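You operate a simulated robot arm through the tools that you are given. There is no shell and no other tool. Be economical: measure what you need, move in short steps, check, and stop when the job is done.

Carry out the task below with a simulated robot arm. There is one attempt and no reset: what you move stays moved.

TASK
Put the green comb and the motor from the top of the bench plate in the grey tray.
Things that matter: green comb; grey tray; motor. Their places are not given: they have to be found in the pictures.

It is judged by the outcome, as a careful person would: the job done as asked, and still so three seconds after it is handed in. It fails if anything else is knocked over, pushed out of place, dropped, spilled or broken.

THE ROBOT
A 7-joint arm with a two-finger parallel gripper, fixed in place. Base frame: the origin is at the foot of the arm, x ahead of it, y to its left, z up; the work surface is at about z = 0. Lengths are in mm, angles in degrees, forces in N, time in s.
With the tool pointing down near the work surface it reaches from about 240 to 620 mm from the base axis. Its first joint turns from -66.0 to 66.0 degrees. Payload 2.6 kg.
Tool frame: the origin (TCP) lies between the finger pads and is the grasp point; the fingertips stand 30 mm ahead of it; z points along the fingers, y is the line along which they close. The gripper opens to 94 mm. The fingers are 28 mm wide and 10 mm thick; the gripper's body (50 by 96 mm) begins 55 mm behind the TCP.
Orientation is that of the tool frame in the base frame, as a unit quaternion [w, x, y, z]. With the fingers straight down and closing along the base's y, the tool's x points along the base's -x, its y along +y and its z along -z.

THE INTERFACE
- The arm moves only by the tool step_arm. Its argument "rows" is a list that holds one entry, the list of rows, each a list of 7 numbers: the shift along the tool's x, y, z in m, then the turn, a rotation vector about the tool's x, y, z in degrees, then the opening, from 0 (shut) to 1 (fully open). In form: [[[dx, dy, dz, wx, wy, wz, claw], ...]]. A call has 1 to 10 rows; each row shifts and turns the commanded pose from where the row before left it, along the tool's axes as they then stand. A row lasts 0.2 s, in which the tool goes at most 50 mm and 8.6 degrees; a call with a longer step from one row to the next is refused whole, and so is a gripper value outside its range. A pose out of reach is approached as far as the arm can. The call stops where the force on the tool passes 40 N (or 10 N more than at its start, if that is more) or the arm is blocked; 0.2 s more then pass. The fingers move at their own pace (about 72 mm/s each) and stop on an object; they squeeze with about 36 N. The grip force told is the motor's: it shows also when the fingers shut on nothing. Time passes only in rows, and 0.2 s behind the last, so rows that do not move let the fingers close. It gives the time, the measured TCP pose, the force on the tool (base axes), the opening and the grip force at its end, in the units of the frame above (readings bear some noise), and new pictures: "views" is both (left out), scene, wrist or none.
- Cameras (640 x 400 px; columns grow to the right, rows downward): "scene" is fixed at [33.4, 429.3, 565.4]; the picture's right is [-0.80, -0.60, 0.00], its down [-0.34, 0.45, -0.83] and it looks along [0.50, -0.66, -0.56] (base axes); focal length 338 px, centre (320, 200). "wrist" rides on the gripper at [-37, 0, -58] in the tool frame; the picture's right is [0.00, -1.00, 0.00], its down [0.97, 0.00, -0.24] and it looks along [0.24, 0.00, 0.97] (tool axes); focal length 218 px, centre (320, 200).
- pixel_to_xyz(camera, pixels): for up to 12 pixels [column, row] of the newest picture of that camera ("zoom" is the newest enlarged one), the place [x, y, z] in the base frame of the surface seen there, good to about 2 mm. No time passes.
- zoom(camera, box): a new picture of the part [left, top, right, bottom] of that camera's present view, enlarged. No time passes.
- finish_job(): hands the job in; it is judged then, once.

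Work in short steps. Measure before you move; look again where a grasp or a placing could have gone wrong, and mend it. You have 60 turns and 100 pictures in all, the two below and enlarged ones among them. Open the gripper and draw the arm clear of the work before you hand the job in, unless the task says otherwise; then end with one line.

The tools are called after "Request:" as a command line: name --argument value ..., lists and objects as JSON in quotes. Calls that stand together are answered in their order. step_arm: Moves the arm, as the interface text tells. Its arguments: {"type":"object","properties":{"rows":{"type":"array","items":{"type":"array","items":{"type":"array","items":{"type":"number"}}}},"views":{"type":"string","enum":["both","scene","wrist","none"]}},"required":["rows"]} The other tools are called the same way: pixel_to_xyz (camera, pixels) gives the place of the surface under pixels of a picture; zoom (camera, box) takes an enlarged picture of a part of a camera's view; finish_job () hands the job in.

At the start:

```text
time: 0.0
position: [330.0, 74.2, 285.3]
tool_rot: [0.0, 0.0, 1.0, 0.0]
ft_force: [0.5, 0.0, 0.0]
opening: 94.1
gripper_force: 0.0
```

scene: 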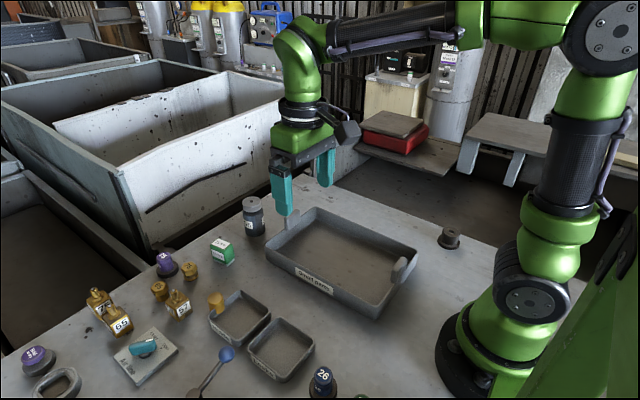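
wrist: 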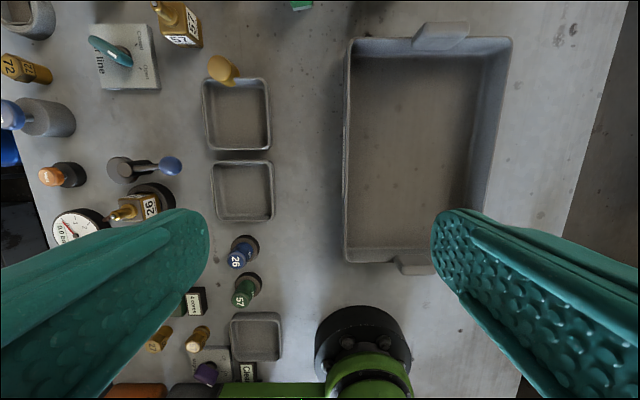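

I'll enlarge the scene's left part and the wrist view's left part to find the comb, motor, and tray.

Request:
zoom --camera "scene" --box '[0, 180, 350, 400]'

Request:
zoom --camera "wrist" --box '[0, 0, 320, 200]'

Request:
zoom --camera "wrist" --box '[100, 200, 420, 400]'

```text
1.82 times, centred on (175, 290) of scene
```

zoom: 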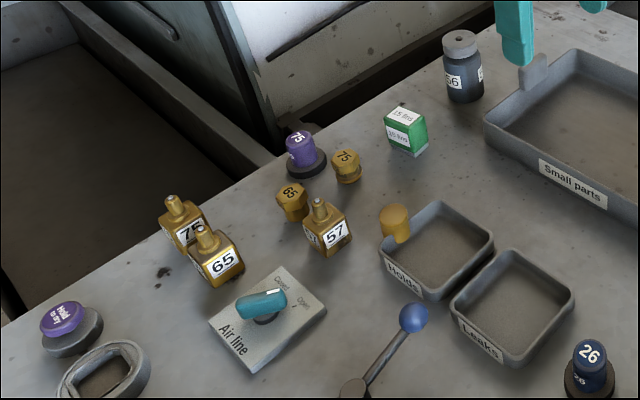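

```text
2.00 times, centred on (160, 100) of wrist
```

zoom: 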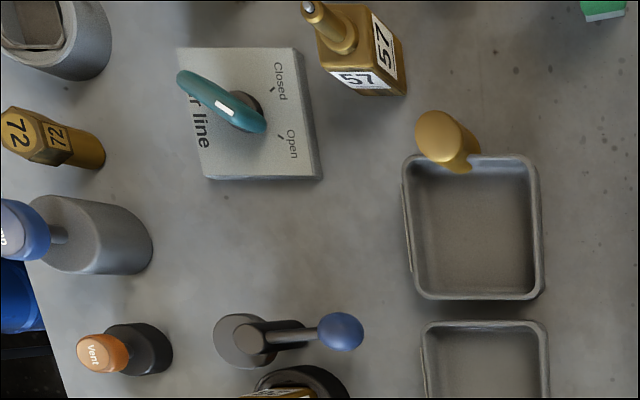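

```text
2.00 times, centred on (260, 300) of wrist
```

zoom: 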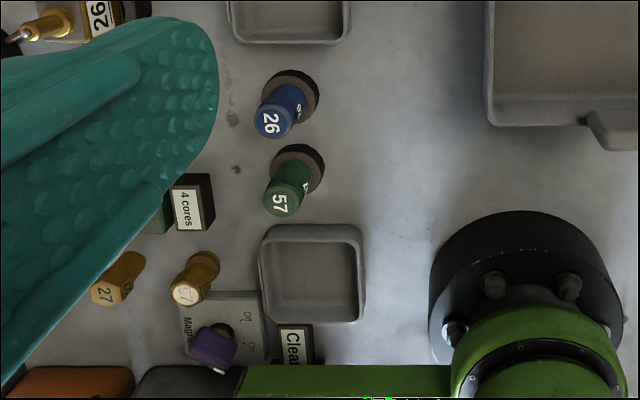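

No comb or motor is visible so far: the fingers hide part of the left side. I raise and shift left (+y) to look at more of the bench.

Request:
step_arm --rows '[[[0, 0.04, -0.02, 0, 0, 0, 1], [0, 0.04, -0.02, 0, 0, 0, 1], [0, 0.04, -0.02, 0, 0, 0, 1], [0, 0.04, -0.02, 0, 0, 0, 1], [0, 0.04, 0, 0, 0, 0, 1]]]'

Request:
pixel_to_xyz --camera "scene" --pixels '[[340, 265], [450, 245], [600, 300], [140, 360], [240, 315], [282, 350], [225, 255], [560, 235]]'

```text
time: 1.2
position: [328.2, 273.2, 367.4]
tool_rot: [0.0, 0.001, 1.0, -0.001]
ft_force: [0.2, 0.0, 0.5]
opening: 93.9
gripper_force: 0.1
```

scene: 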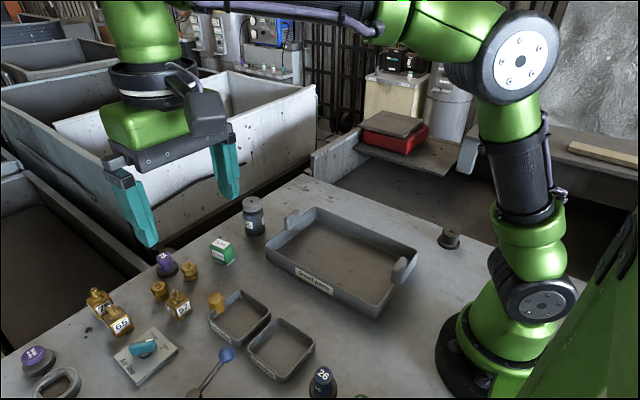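
wrist: 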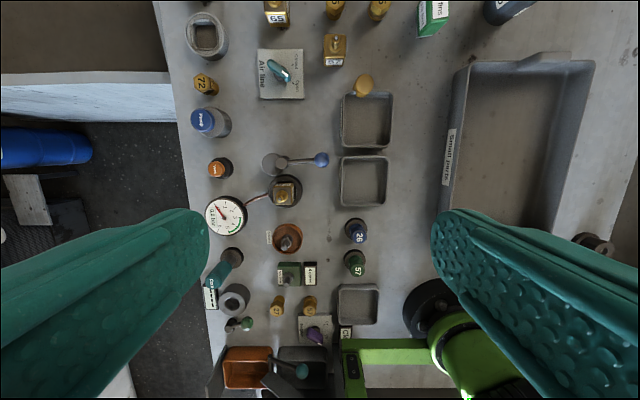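

```text
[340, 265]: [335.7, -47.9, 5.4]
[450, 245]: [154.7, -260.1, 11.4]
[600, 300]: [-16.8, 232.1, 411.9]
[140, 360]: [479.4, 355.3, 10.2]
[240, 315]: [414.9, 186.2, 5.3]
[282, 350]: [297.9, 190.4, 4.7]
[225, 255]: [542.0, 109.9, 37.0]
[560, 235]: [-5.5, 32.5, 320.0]
```

Request:
zoom --camera "wrist" --box '[180, 220, 420, 400]'

Request:
zoom --camera "wrist" --box '[180, 100, 420, 250]'

Request:
zoom --camera "wrist" --box '[180, 0, 420, 150]'

```text
2.22 times, centred on (300, 310) of wrist
```

zoom: 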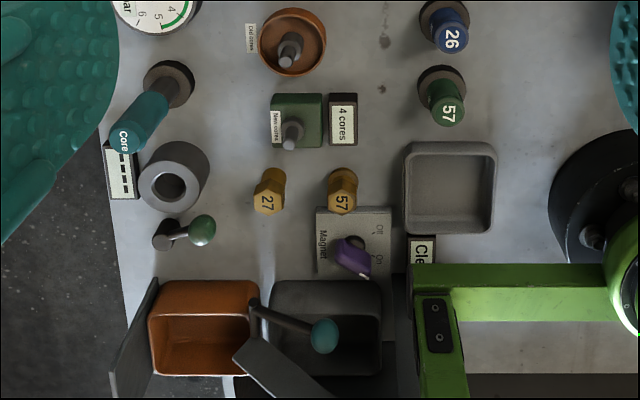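

```text
2.67 times, centred on (300, 175) of wrist
```

zoom: 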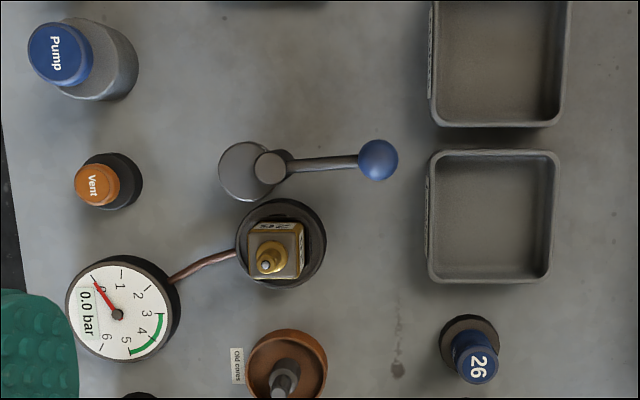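

```text
2.67 times, centred on (300, 75) of wrist
```

zoom: 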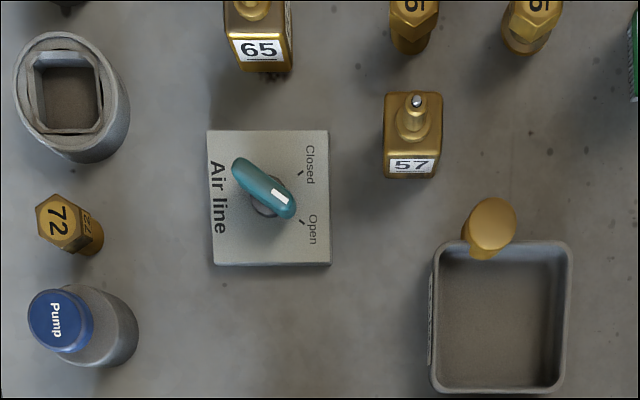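

Still no comb or motor. I look at the right side (y<0) and the area nearer the base.

Request:
step_arm --rows '[[[0, -0.05, 0, 0, 0, 0, 1], [0, -0.05, 0, 0, 0, 0, 1], [0, -0.05, 0, 0, 0, 0, 1], [0, -0.05, 0, 0, 0, 0, 1], [0, -0.05, 0, 0, 0, 0, 1], [0, -0.05, 0, 0, 0, 0, 1], [0, -0.05, 0, 0, 0, 0, 1], [0, -0.05, 0, 0, 0, 0, 1], [0, -0.05, 0, 0, 0, 0, 1], [0, 0, 0, 0, 0, 0, 1]]]'

```text
time: 3.4
position: [326.6, -176.6, 365.5]
tool_rot: [0.0, 0.0, 1.0, 0.001]
ft_force: [-0.2, -0.9, 0.2]
opening: 94.0
gripper_force: 0.1
```

scene: 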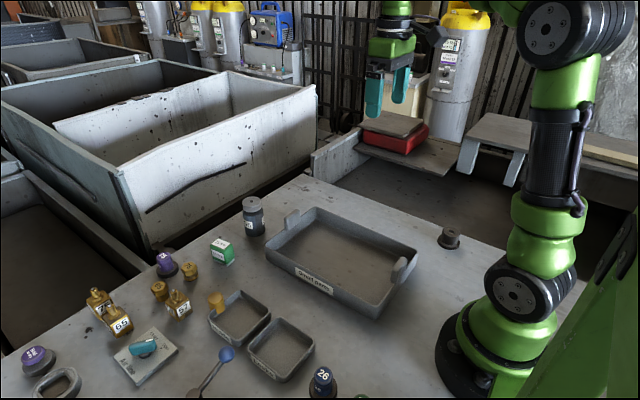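
wrist: 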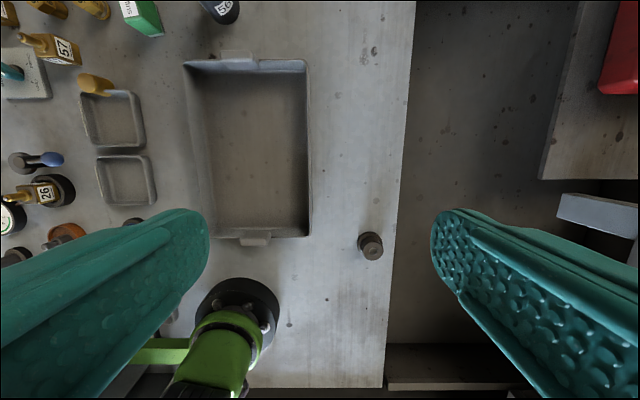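

Request:
zoom --camera "scene" --box '[200, 180, 500, 368]'

Request:
step_arm --rows '[[[0, 0.05, 0, 0, 0, 0, 1], [0, 0.05, 0, 0, 0, 0, 1], [0, 0.05, 0, 0, 0, 0, 1], [0, 0.05, 0, 0, 0, 0, 1], [0, 0.05, 0, 0, 0, 0, 1], [0, 0.05, 0, 0, 0, 0, 1], [0, 0.05, 0, 0, 0, 0, 1], [0, 0.05, 0, 0, 0, 0, 1], [0.04, 0.03, 0, 0, 0, 0, 1], [0.04, 0.03, 0, 0, 0, 0, 1]]]' --views "none"

Request:
step_arm --rows '[[[0, 0.03, 0, 0, 8, 0, 1], [0, 0.03, 0, 0, 8, 0, 1], [0, 0, 0, 0, 8, 0, 1], [0, 0, 0, 0, 0, 0, 1]]]'

```text
2.13 times, centred on (350, 274) of scene
```

zoom: 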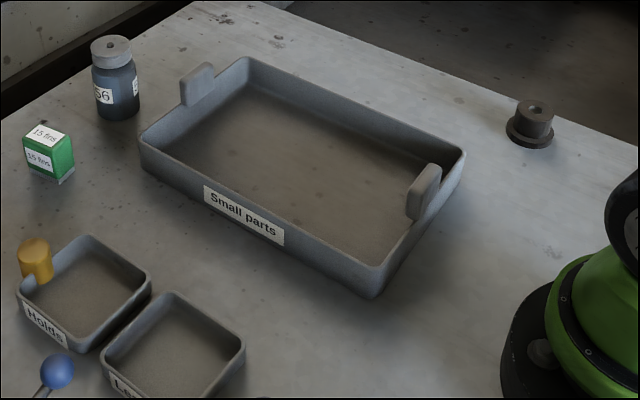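

```text
time: 5.6
position: [252.6, 285.1, 362.8]
tool_rot: [0.0, 0.001, 1.0, 0.0]
ft_force: [1.0, 0.0, -0.1]
opening: 93.9
gripper_force: 0.0
```

```text
time: 6.6
position: [252.9, 344.6, 364.9]
tool_rot: [-0.208, 0.0, 0.978, 0.0]
ft_force: [-0.7, 0.7, 0.1]
opening: 94.0
gripper_force: 0.0
```

scene: 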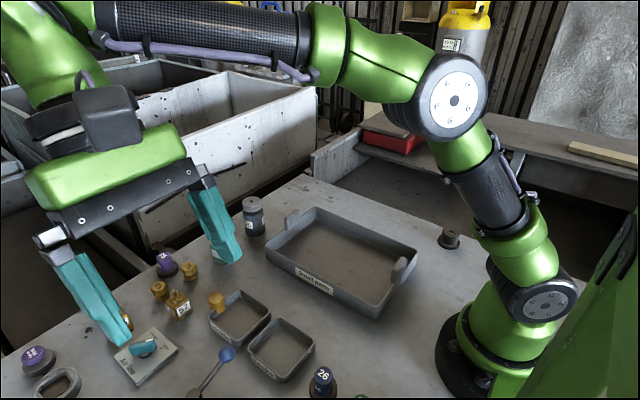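
wrist: 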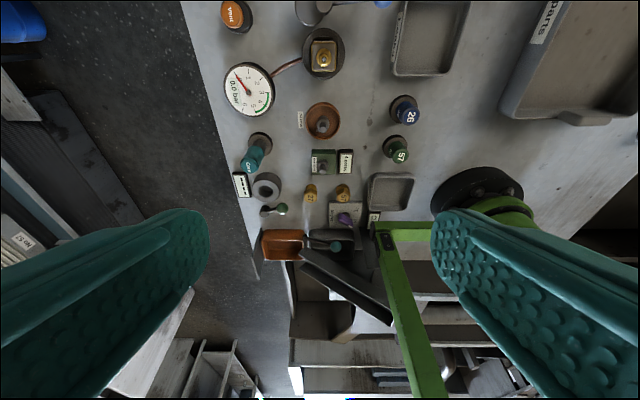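

Request:
zoom --camera "wrist" --box '[220, 120, 420, 245]'

Request:
zoom --camera "wrist" --box '[240, 210, 440, 335]'

Request:
pixel_to_xyz --camera "wrist" --pixels '[[283, 247], [340, 239], [389, 193], [323, 162], [345, 162], [255, 153], [280, 208], [335, 247], [340, 295], [340, 213], [410, 240]]'

```text
3.20 times, centred on (320, 182) of wrist
```

zoom: 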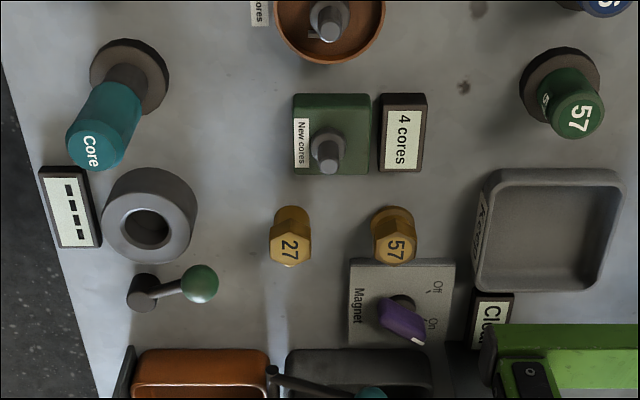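

```text
3.20 times, centred on (340, 272) of wrist
```

zoom: 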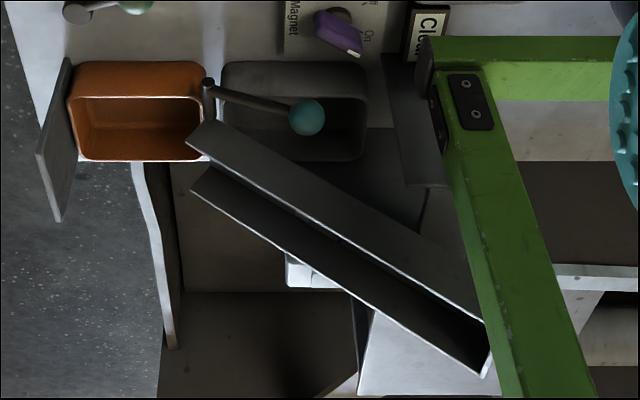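

```text
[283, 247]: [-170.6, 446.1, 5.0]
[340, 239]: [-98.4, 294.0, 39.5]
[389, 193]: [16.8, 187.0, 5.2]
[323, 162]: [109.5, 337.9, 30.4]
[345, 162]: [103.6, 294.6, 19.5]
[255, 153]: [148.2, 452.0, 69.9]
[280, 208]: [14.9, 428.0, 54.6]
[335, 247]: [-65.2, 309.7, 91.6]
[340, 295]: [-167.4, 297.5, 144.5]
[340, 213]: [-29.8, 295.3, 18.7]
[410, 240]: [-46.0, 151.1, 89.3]
```

Nothing yet. I look toward the far end (large x).

Request:
step_arm --rows '[[[0, 0, 0, 0, -8, 0, 1], [0, 0, 0, 0, -8, 0, 1], [0, 0, 0, 0, -8, 0, 1], [-0.05, -0.02, 0, 0, 0, 0, 1], [-0.05, -0.02, 0, 0, 0, 0, 1], [-0.05, -0.02, 0, 0, 0, 0, 1], [-0.05, -0.02, 0, 0, 0, 0, 1], [0, -0.02, 0, 0, 0, 0, 1], [0, 0, 0, 0, 0, 0, 1]]]'

```text
refused: row 4 steps farther than a row can; nothing moved
```

Request:
step_arm --rows '[[[0, 0, 0, 0, -8, 0, 1], [0, 0, 0, 0, -8, 0, 1], [0, 0, 0, 0, -8, 0, 1], [-0.045, -0.02, 0, 0, 0, 0, 1], [-0.045, -0.02, 0, 0, 0, 0, 1], [-0.045, -0.02, 0, 0, 0, 0, 1], [-0.045, -0.02, 0, 0, 0, 0, 1], [0, -0.02, 0, 0, 0, 0, 1], [0, 0, 0, 0, 0, 0, 1]]]'

```text
time: 8.6
position: [432.6, 241.4, 366.7]
tool_rot: [0.0, 0.0, 1.0, 0.0]
ft_force: [0.5, 0.3, 0.0]
opening: 94.1
gripper_force: 0.1
```

scene: 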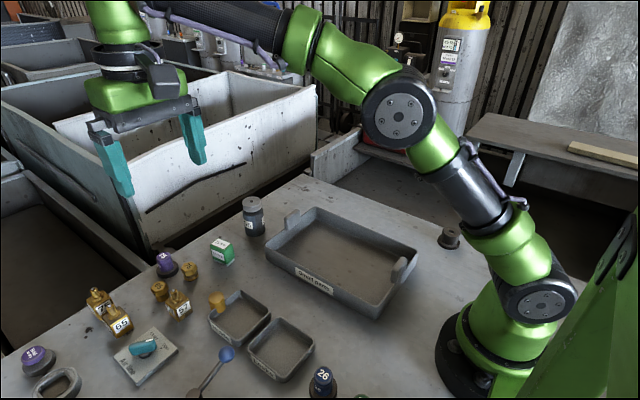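
wrist: 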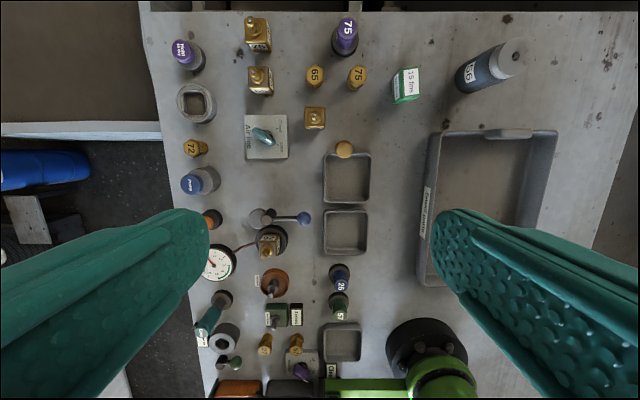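

The green box near (405,85) is labelled something like "15 fins" – possibly a fin comb; the dark cylinder "56" may be the motor. Enlarge.

Request:
zoom --camera "wrist" --box '[380, 30, 540, 130]'

Request:
zoom --camera "scene" --box '[190, 180, 290, 280]'

Request:
zoom --camera "wrist" --box '[160, 10, 400, 160]'

```text
4.00 times, centred on (460, 80) of wrist
```

zoom: 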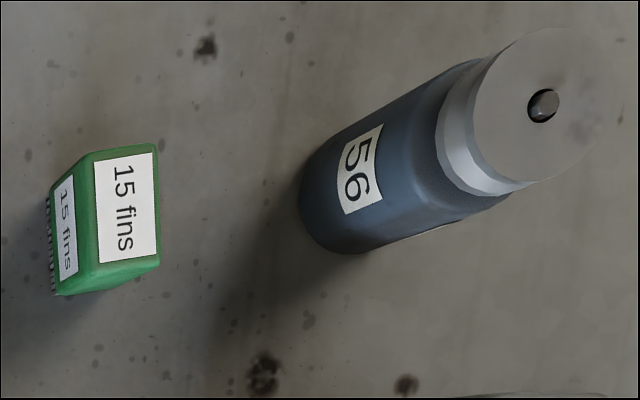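

```text
4.00 times, centred on (240, 230) of scene
```

zoom: 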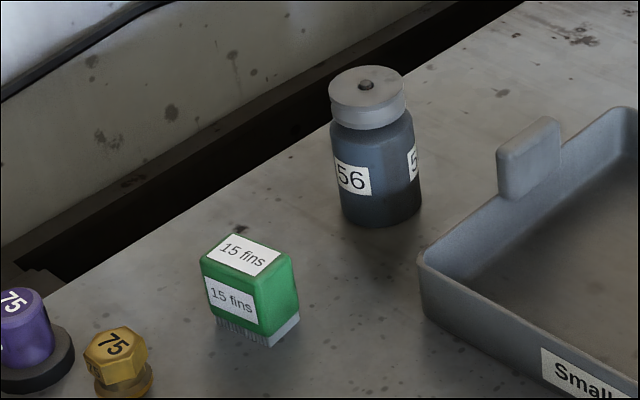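

```text
2.67 times, centred on (280, 85) of wrist
```

zoom: 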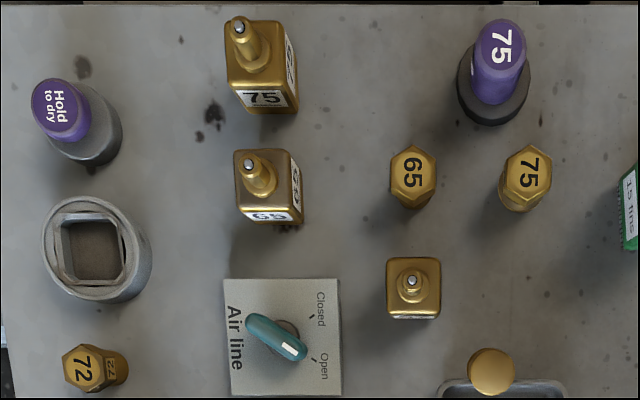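

Found: the green block is the fin comb (teeth below), the "56" cylinder with shaft is the motor; the grey tray is the large one labelled "Small parts". I measure them.

Request:
pixel_to_xyz --camera "scene" --pixels '[[219, 243], [228, 238], [212, 240], [222, 235], [232, 244], [220, 254], [231, 262], [251, 201], [253, 225], [249, 235], [245, 201], [259, 200]]'

Request:
pixel_to_xyz --camera "wrist" --pixels '[[404, 69], [417, 68], [419, 95], [405, 95], [517, 56], [500, 57], [527, 50], [515, 75], [490, 150], [430, 180], [500, 180], [465, 78]]'

Request:
pixel_to_xyz --camera "scene" --pixels '[[268, 250], [312, 209], [418, 255], [375, 316], [330, 250], [300, 240], [370, 270], [360, 290], [294, 214], [403, 264]]'

```text
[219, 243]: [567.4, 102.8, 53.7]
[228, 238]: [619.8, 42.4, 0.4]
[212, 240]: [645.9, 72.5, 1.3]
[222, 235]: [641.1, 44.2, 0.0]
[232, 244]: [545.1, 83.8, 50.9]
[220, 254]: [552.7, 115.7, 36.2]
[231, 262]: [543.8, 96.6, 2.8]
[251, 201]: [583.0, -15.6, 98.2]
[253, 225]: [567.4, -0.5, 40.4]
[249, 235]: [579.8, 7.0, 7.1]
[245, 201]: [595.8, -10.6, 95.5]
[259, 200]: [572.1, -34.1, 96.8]
```

```text
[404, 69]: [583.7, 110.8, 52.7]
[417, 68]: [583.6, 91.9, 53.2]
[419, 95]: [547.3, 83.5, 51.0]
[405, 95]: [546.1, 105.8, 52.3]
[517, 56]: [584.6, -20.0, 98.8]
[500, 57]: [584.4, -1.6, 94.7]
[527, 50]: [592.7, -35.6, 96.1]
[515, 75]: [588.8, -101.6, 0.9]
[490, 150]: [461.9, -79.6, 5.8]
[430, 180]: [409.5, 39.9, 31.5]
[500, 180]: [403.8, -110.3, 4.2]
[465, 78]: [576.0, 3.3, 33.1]
```

```text
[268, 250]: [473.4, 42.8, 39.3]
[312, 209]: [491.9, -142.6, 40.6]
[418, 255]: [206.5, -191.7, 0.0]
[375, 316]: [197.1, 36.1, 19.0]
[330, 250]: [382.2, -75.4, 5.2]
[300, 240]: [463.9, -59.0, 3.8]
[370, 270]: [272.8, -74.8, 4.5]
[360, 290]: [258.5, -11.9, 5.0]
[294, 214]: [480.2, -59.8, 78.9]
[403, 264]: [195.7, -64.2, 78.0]
```

Comb centre ≈ (565, 97), top z≈53, turned about 10°. I go above it and turn to match, then look.

Request:
step_arm --rows '[[[-0.0189, -0.0206, 0.0238, 0, 0, 0, 1], [-0.0189, -0.0206, 0.0238, 0, 0, 0, 1], [-0.0189, -0.0206, 0.0238, 0, 0, 0, 1], [-0.0189, -0.0206, 0.0238, 0, 0, 0, 1], [-0.0189, -0.0206, 0.0238, 0, 0, 0, 1], [-0.0189, -0.0206, 0.0238, 0, 0, 0, 1], [-0.0189, -0.0206, 0.0238, 0, 0, 0, 1], [0, 0, 0, 0, 0, -5, 1], [0, 0, 0, 0, 0, -5, 1], [0, 0, 0, 0, 0, 0, 1]]]'

```text
time: 10.8
position: [563.8, 100.1, 200.6]
tool_rot: [-0.001, -0.087, 0.996, 0.0]
ft_force: [0.2, 0.2, -0.6]
opening: 93.9
gripper_force: 0.0
```

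scene: 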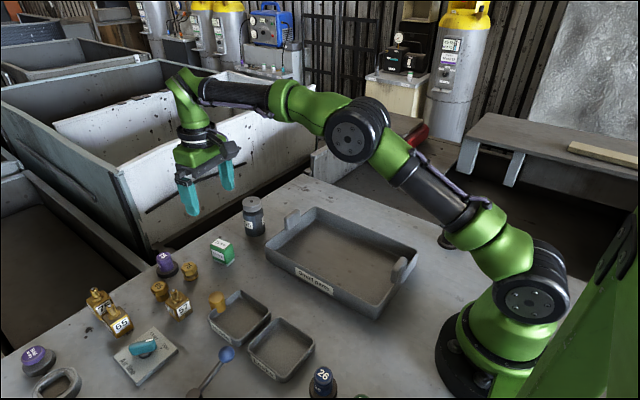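
wrist: 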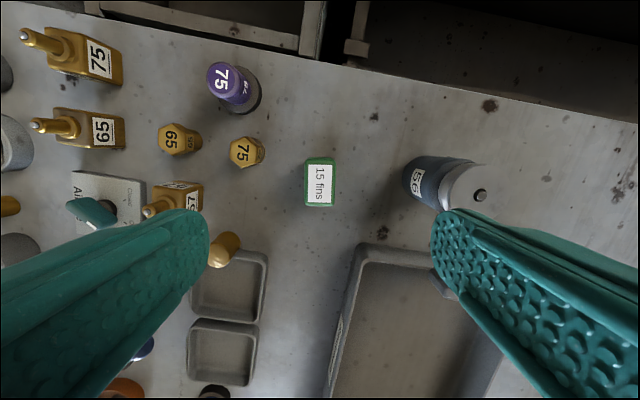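

Request:
pixel_to_xyz --camera "wrist" --pixels '[[309, 161], [332, 161], [332, 203], [309, 203], [320, 182], [248, 152], [240, 95], [182, 137]]'

Request:
zoom --camera "wrist" --box '[280, 140, 360, 220]'

```text
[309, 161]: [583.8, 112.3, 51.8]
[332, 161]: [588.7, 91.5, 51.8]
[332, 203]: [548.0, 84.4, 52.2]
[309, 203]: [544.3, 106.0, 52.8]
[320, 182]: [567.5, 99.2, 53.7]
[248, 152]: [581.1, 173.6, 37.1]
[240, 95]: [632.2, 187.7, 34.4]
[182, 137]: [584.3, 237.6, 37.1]
```

```text
5.00 times, centred on (320, 180) of wrist
```

zoom: 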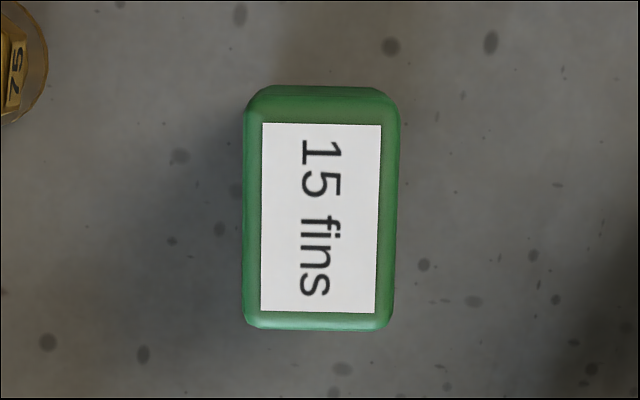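

Aligned; centre ≈ (566, 98.5). I descend to TCP z≈40 with opening 66 mm.

Request:
step_arm --rows '[[[-0.0019, -0.002, 0, 0, 0, 0, 0.7], [0, 0, 0.04, 0, 0, 0, 0.7], [0, 0, 0.04, 0, 0, 0, 0.7], [0, 0, 0.04, 0, 0, 0, 0.7], [0, 0, 0.025, 0, 0, 0, 0.7], [0, 0, 0.015, 0, 0, 0, 0.7], [0, 0, 0, 0, 0, 0, 0.7]]]'

```text
time: 12.4
position: [567.7, 99.2, 39.0]
tool_rot: [0.0, -0.087, 0.996, 0.0]
ft_force: [-0.2, -0.1, 0.9]
opening: 65.7
gripper_force: 0.1
```

scene: 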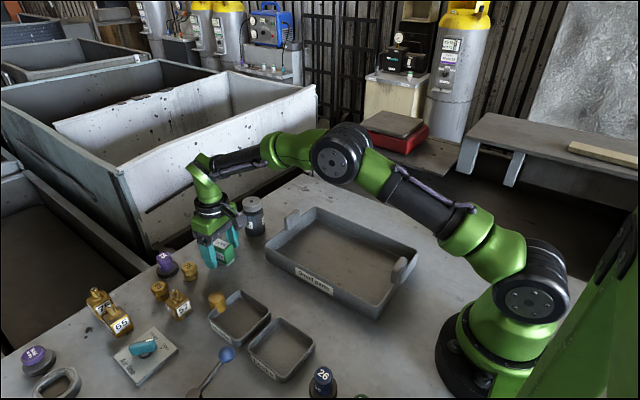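
wrist: 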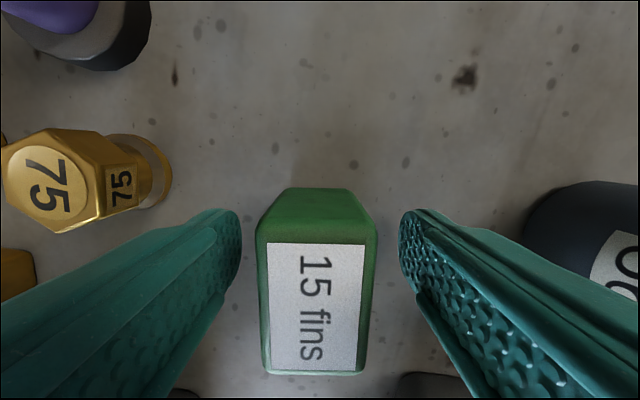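

The comb sits between the fingers. Close, then lift.

Request:
step_arm --rows '[[[0, 0, 0, 0, 0, 0, 0], [0, 0, 0, 0, 0, 0, 0], [0, 0, 0, 0, 0, 0, 0], [0, 0, 0, 0, 0, 0, 0], [0, 0, -0.03, 0, 0, 0, 0], [0, 0, -0.04, 0, 0, 0, 0], [0, 0, -0.04, 0, 0, 0, 0], [0, 0, -0.04, 0, 0, 0, 0]]]'

```text
time: 14.2
position: [566.9, 101.7, 192.5]
tool_rot: [0.0, -0.087, 0.996, 0.0]
ft_force: [0.2, -0.4, -1.5]
opening: 33.8
gripper_force: 36.1
```

scene: 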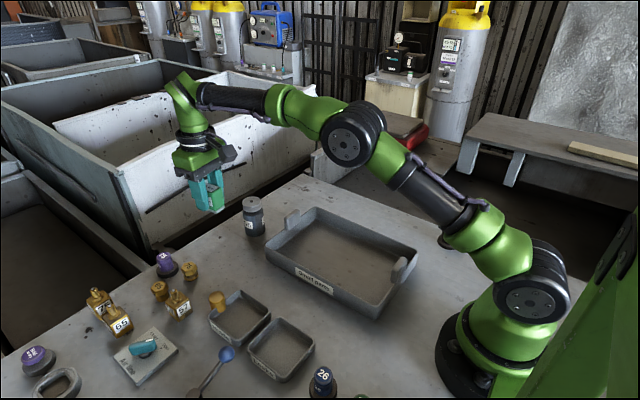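
wrist: 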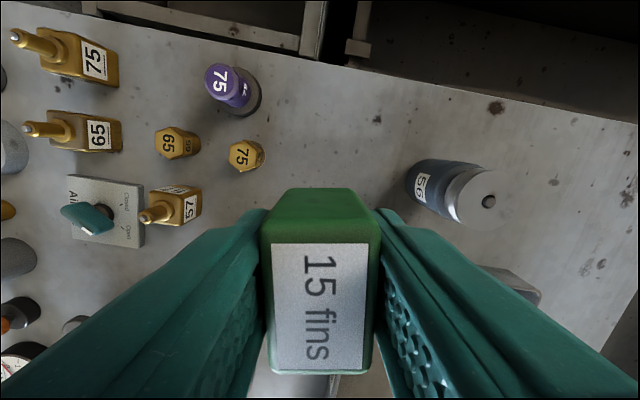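

Gripped (33.8 mm). Move above the tray's near part (300, -20).

Request:
step_arm --rows '[[[0.0406, -0.0105, 0, 0, 0, 0, 0], [0.0406, -0.0105, 0, 0, 0, 0, 0], [0.0406, -0.0105, 0, 0, 0, 0, 0], [0.0406, -0.0105, 0, 0, 0, 0, 0], [0.0406, -0.0105, 0, 0, 0, 0, 0], [0.0406, -0.0105, 0, 0, 0, 0, 0], [0.0406, -0.0105, 0, 0, 0, 0, 0], [0, 0, 0.04, 0, 0, 0, 0], [0, 0, 0.04, 0, 0, 0, 0], [0, 0, 0, 0, 0, 0, 0]]]'

```text
time: 16.4
position: [298.0, -22.9, 110.1]
tool_rot: [0.0, -0.088, 0.996, 0.0]
ft_force: [-1.0, -0.2, -0.9]
opening: 33.8
gripper_force: 35.7
```

scene: 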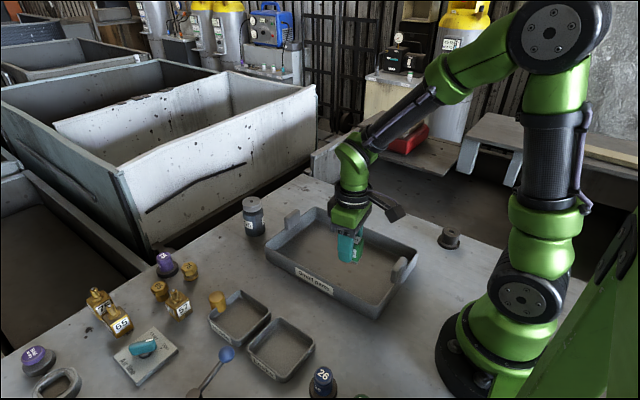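
wrist: 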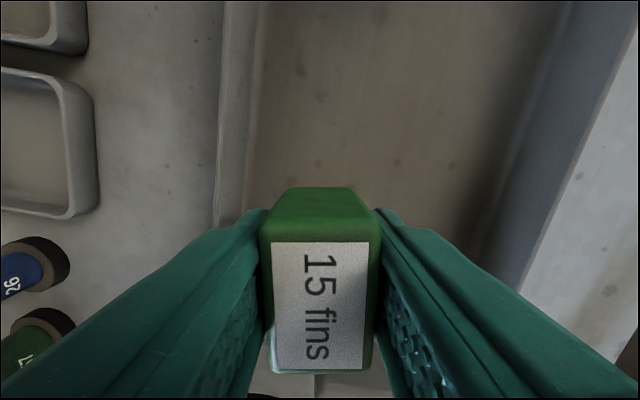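

Over the tray. Lower to z≈46, gently.

Request:
step_arm --rows '[[[0, 0, 0.03, 0, 0, 0, 0], [0, 0, 0.02, 0, 0, 0, 0], [0, 0, 0.009, 0, 0, 0, 0], [0, 0, 0.005, 0, 0, 0, 0], [0, 0, 0, 0, 0, 0, 0]]]' --views "none"

```text
time: 17.6
position: [298.8, -23.5, 44.9]
tool_rot: [0.001, -0.087, 0.996, 0.0]
ft_force: [-0.2, -0.9, -0.9]
opening: 33.7
gripper_force: 36.0
```

Request:
step_arm --rows '[[[0, 0, 0.001, 0, 0, 0, 0], [0, 0, 0, 0, 0, 0, 0.6], [0, 0, 0, 0, 0, 0, 0.6], [0, 0, 0, 0, 0, 0, 0.6], [0, 0, -0.03, 0, 0, 0, 0.6], [0, 0, -0.04, 0, 0, 0, 0.6], [0, 0, -0.04, 0, 0, 0, 0.6], [0, 0, -0.04, 0, 0, 0, 0.6]]]'

```text
time: 19.4
position: [299.7, -24.8, 193.8]
tool_rot: [-0.002, -0.087, 0.996, 0.0]
ft_force: [0.5, 0.0, 0.0]
opening: 56.7
gripper_force: 0.1
```

scene: 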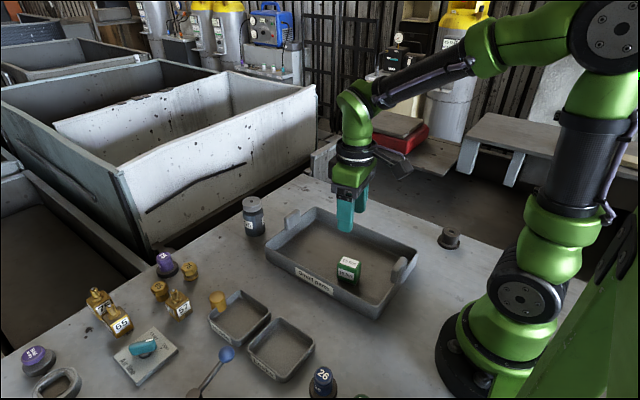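
wrist: 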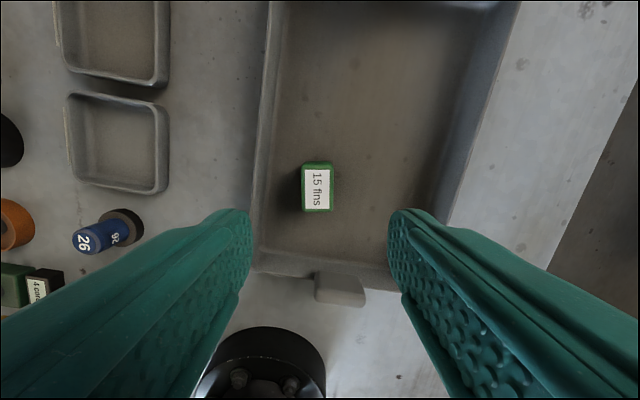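

Comb stands in the tray. Now turn back and go above the motor (≈580, -18) at z≈220, fully open.

Request:
step_arm --rows '[[[0, 0, -0.015, 0, 0, 5, 1], [0, 0, -0.015, 0, 0, 5, 1], [-0.04, 0.001, 0, 0, 0, 0, 1], [-0.04, 0.001, 0, 0, 0, 0, 1], [-0.04, 0.001, 0, 0, 0, 0, 1], [-0.04, 0.001, 0, 0, 0, 0, 1], [-0.04, 0.001, 0, 0, 0, 0, 1], [-0.04, 0.001, 0, 0, 0, 0, 1], [-0.04, 0.001, 0, 0, 0, 0, 1], [0, 0, 0, 0, 0, 0, 1]]]'

```text
time: 21.6
position: [575.6, -17.8, 224.3]
tool_rot: [0.0, 0.0, 1.0, 0.0]
ft_force: [0.2, 0.0, 0.7]
opening: 94.1
gripper_force: 0.2
```

scene: 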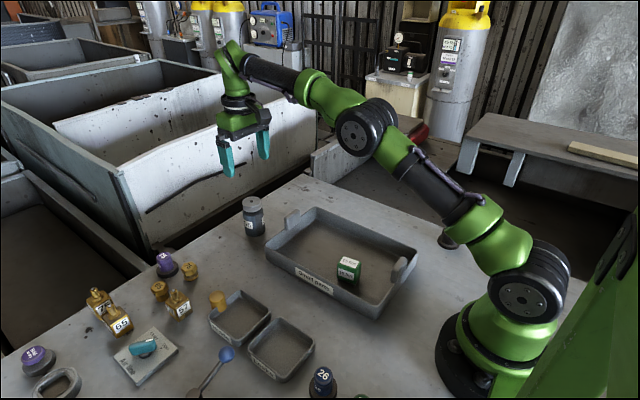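
wrist: 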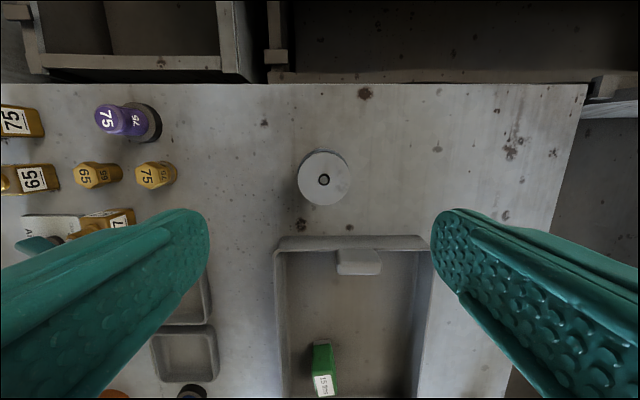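

Request:
pixel_to_xyz --camera "wrist" --pixels '[[324, 180], [301, 180], [346, 180], [324, 158], [324, 203], [347, 163], [358, 256], [358, 240], [300, 290], [360, 300], [400, 300]]'

Request:
zoom --camera "wrist" --box '[280, 130, 380, 230]'

```text
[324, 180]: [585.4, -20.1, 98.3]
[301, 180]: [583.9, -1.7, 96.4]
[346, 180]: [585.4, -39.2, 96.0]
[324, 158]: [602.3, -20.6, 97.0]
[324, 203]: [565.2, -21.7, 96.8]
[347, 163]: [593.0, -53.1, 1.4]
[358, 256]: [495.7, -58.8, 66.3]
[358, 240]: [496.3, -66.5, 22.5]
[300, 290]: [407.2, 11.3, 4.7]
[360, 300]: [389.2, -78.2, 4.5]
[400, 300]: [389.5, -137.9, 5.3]
```

```text
4.00 times, centred on (330, 180) of wrist
```

zoom: 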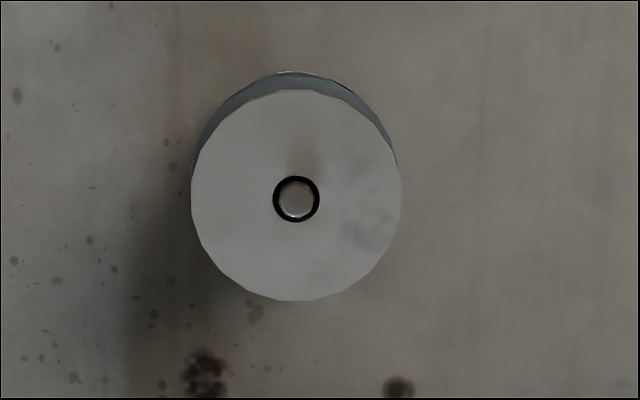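

Motor axis at (584.5, -20.5), top z≈97, Ø≈42. Centre on it and descend to z≈52.

Request:
step_arm --rows '[[[-0.009, -0.0027, 0, 0, 0, 0, 1], [0, 0, 0, 0, 0, 0, 1], [0, 0, 0.04, 0, 0, 0, 1], [0, 0, 0.04, 0, 0, 0, 1], [0, 0, 0.04, 0, 0, 0, 1], [0, 0, 0.03, 0, 0, 0, 1], [0, 0, 0.02, 0, 0, 0, 1], [0, 0, 0, 0, 0, 0, 1]]]'

```text
time: 23.4
position: [585.6, -18.9, 55.7]
tool_rot: [0.0, 0.0, 1.0, 0.0]
ft_force: [0.1, 0.1, -1.1]
opening: 93.9
gripper_force: 0.0
```

scene: 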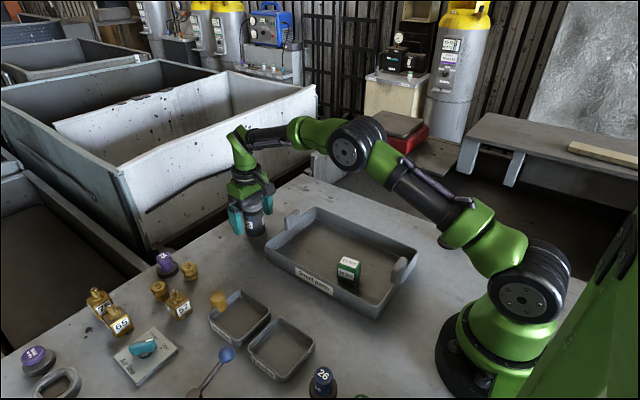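
wrist: 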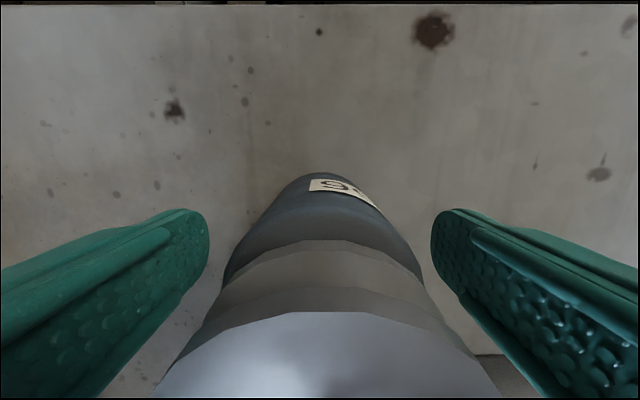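

Motor is between the fingers. Close and lift a little.

Request:
step_arm --rows '[[[0, 0, 0, 0, 0, 0, 0], [0, 0, 0, 0, 0, 0, 0], [0, 0, 0, 0, 0, 0, 0], [0, 0, 0, 0, 0, 0, 0], [0, 0, 0, 0, 0, 0, 0], [0, 0, -0.015, 0, 0, 0, 0], [0, 0, -0.015, 0, 0, 0, 0], [0, 0, 0, 0, 0, 0, 0]]]'

```text
time: 25.2
position: [587.2, -18.6, 85.2]
tool_rot: [0.0, 0.0, 1.0, 0.0]
ft_force: [0.6, 0.4, -3.3]
opening: 52.1
gripper_force: 36.0
```

scene: 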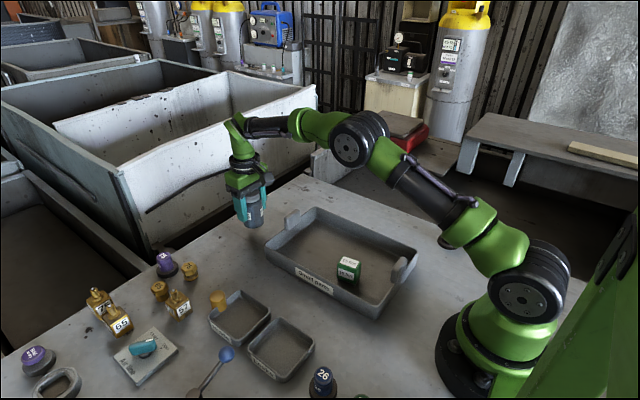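
wrist: 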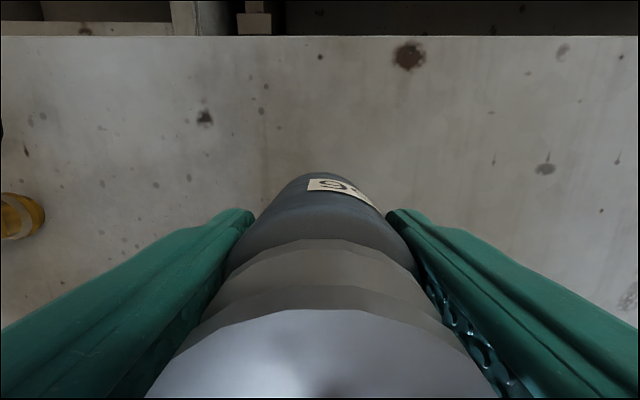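

Held (52 mm). Raise to clear the handle (z 79) and carry to (395, -55).

Request:
step_arm --rows '[[[0, 0, -0.035, 0, 0, 0, 0], [0, 0, -0.035, 0, 0, 0, 0], [0, 0, -0.035, 0, 0, 0, 0], [0.0384, -0.0072, 0, 0, 0, 0, 0], [0.0384, -0.0072, 0, 0, 0, 0, 0], [0.0384, -0.0072, 0, 0, 0, 0, 0], [0.0384, -0.0072, 0, 0, 0, 0, 0], [0.0384, -0.0072, 0, 0, 0, 0, 0], [0, 0, 0, 0, 0, 0, 0]]]'

```text
time: 27.2
position: [393.1, -56.3, 189.5]
tool_rot: [0.0, 0.0, 1.0, 0.0]
ft_force: [-0.6, 0.4, -3.6]
opening: 51.6
gripper_force: 36.1
```

scene: 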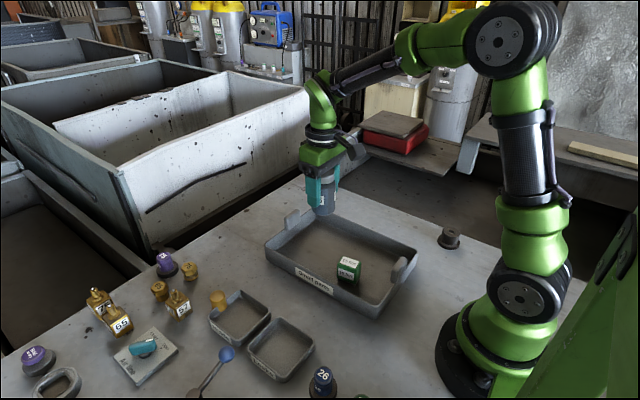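
wrist: 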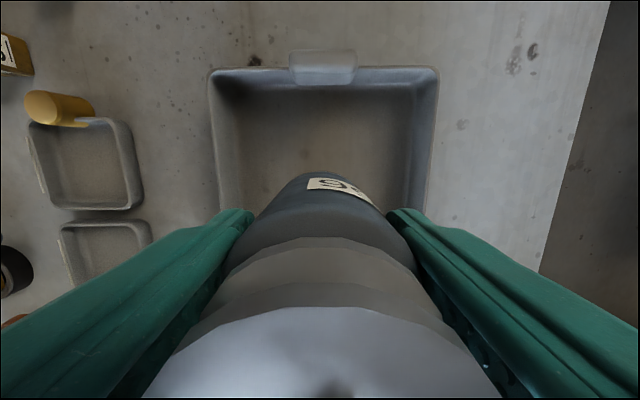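

Over the tray; lower to just above the floor (TCP z≈61).

Request:
step_arm --rows '[[[0, 0, 0.04, 0, 0, 0, 0], [0, 0, 0.04, 0, 0, 0, 0], [0, 0, 0.03, 0, 0, 0, 0], [0, 0, 0.013, 0, 0, 0, 0], [0, 0, 0.004, 0, 0, 0, 0], [0, 0, 0, 0, 0, 0, 0]]]'

```text
time: 28.6
position: [394.5, -55.4, 60.0]
tool_rot: [-0.001, 0.0, 1.0, 0.0]
ft_force: [0.2, -0.8, -5.1]
opening: 51.7
gripper_force: 36.0
```

scene: 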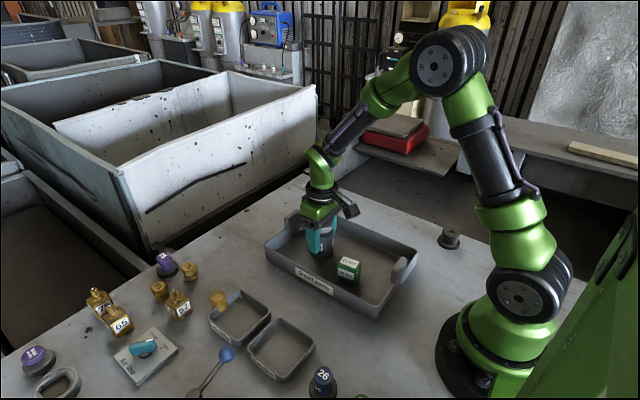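
wrist: 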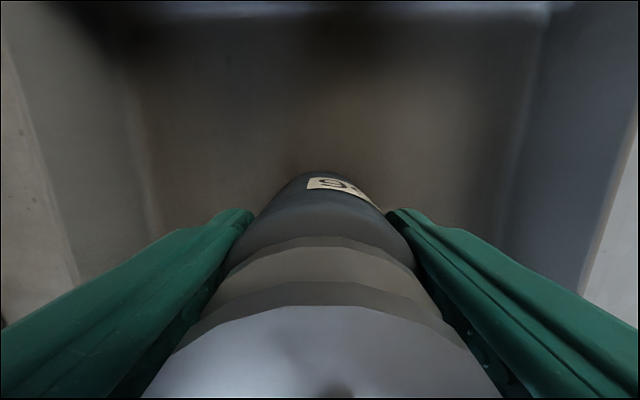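

Just about on the floor. Lower 1 mm, then release and go up.

Request:
step_arm --rows '[[[0, 0, 0.001, 0, 0, 0, 0], [0, 0, 0, 0, 0, 0, 0.95], [0, 0, 0, 0, 0, 0, 0.95], [0, 0, 0, 0, 0, 0, 0.95], [0, 0, -0.03, 0, 0, 0, 0.95], [0, 0, -0.04, 0, 0, 0, 0.95], [0, 0, -0.04, 0, 0, 0, 0.95], [0, 0, -0.04, 0, 0, 0, 0.95], [0, 0, -0.04, 0, 0, 0, 0.95], [0, 0, 0, 0, 0, 0, 0.95]]]'

```text
time: 30.8
position: [396.2, -51.5, 250.1]
tool_rot: [0.0, 0.0, 1.0, 0.001]
ft_force: [0.3, 0.5, 0.6]
opening: 89.0
gripper_force: 0.0
```

scene: 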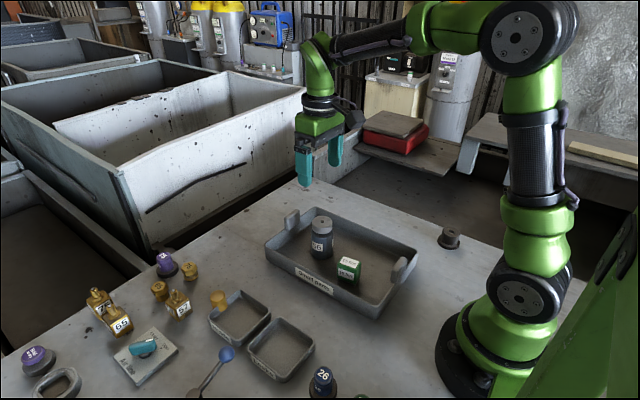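
wrist: 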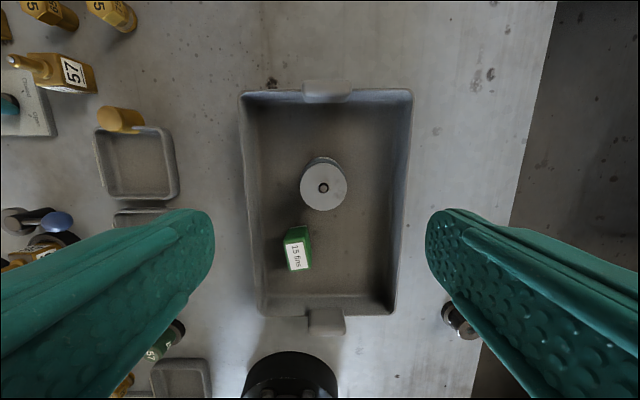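

Both stand in the grey tray, the arm is clear and open, and nothing else has moved; I hand in.

Request:
finish_job

```text
The job is handed in.
```

The green comb (labelled "15 fins") and the motor (labelled "56") are both standing in the grey "Small parts" tray. The gripper is open and clear, and the last pictures show nothing else disturbed.
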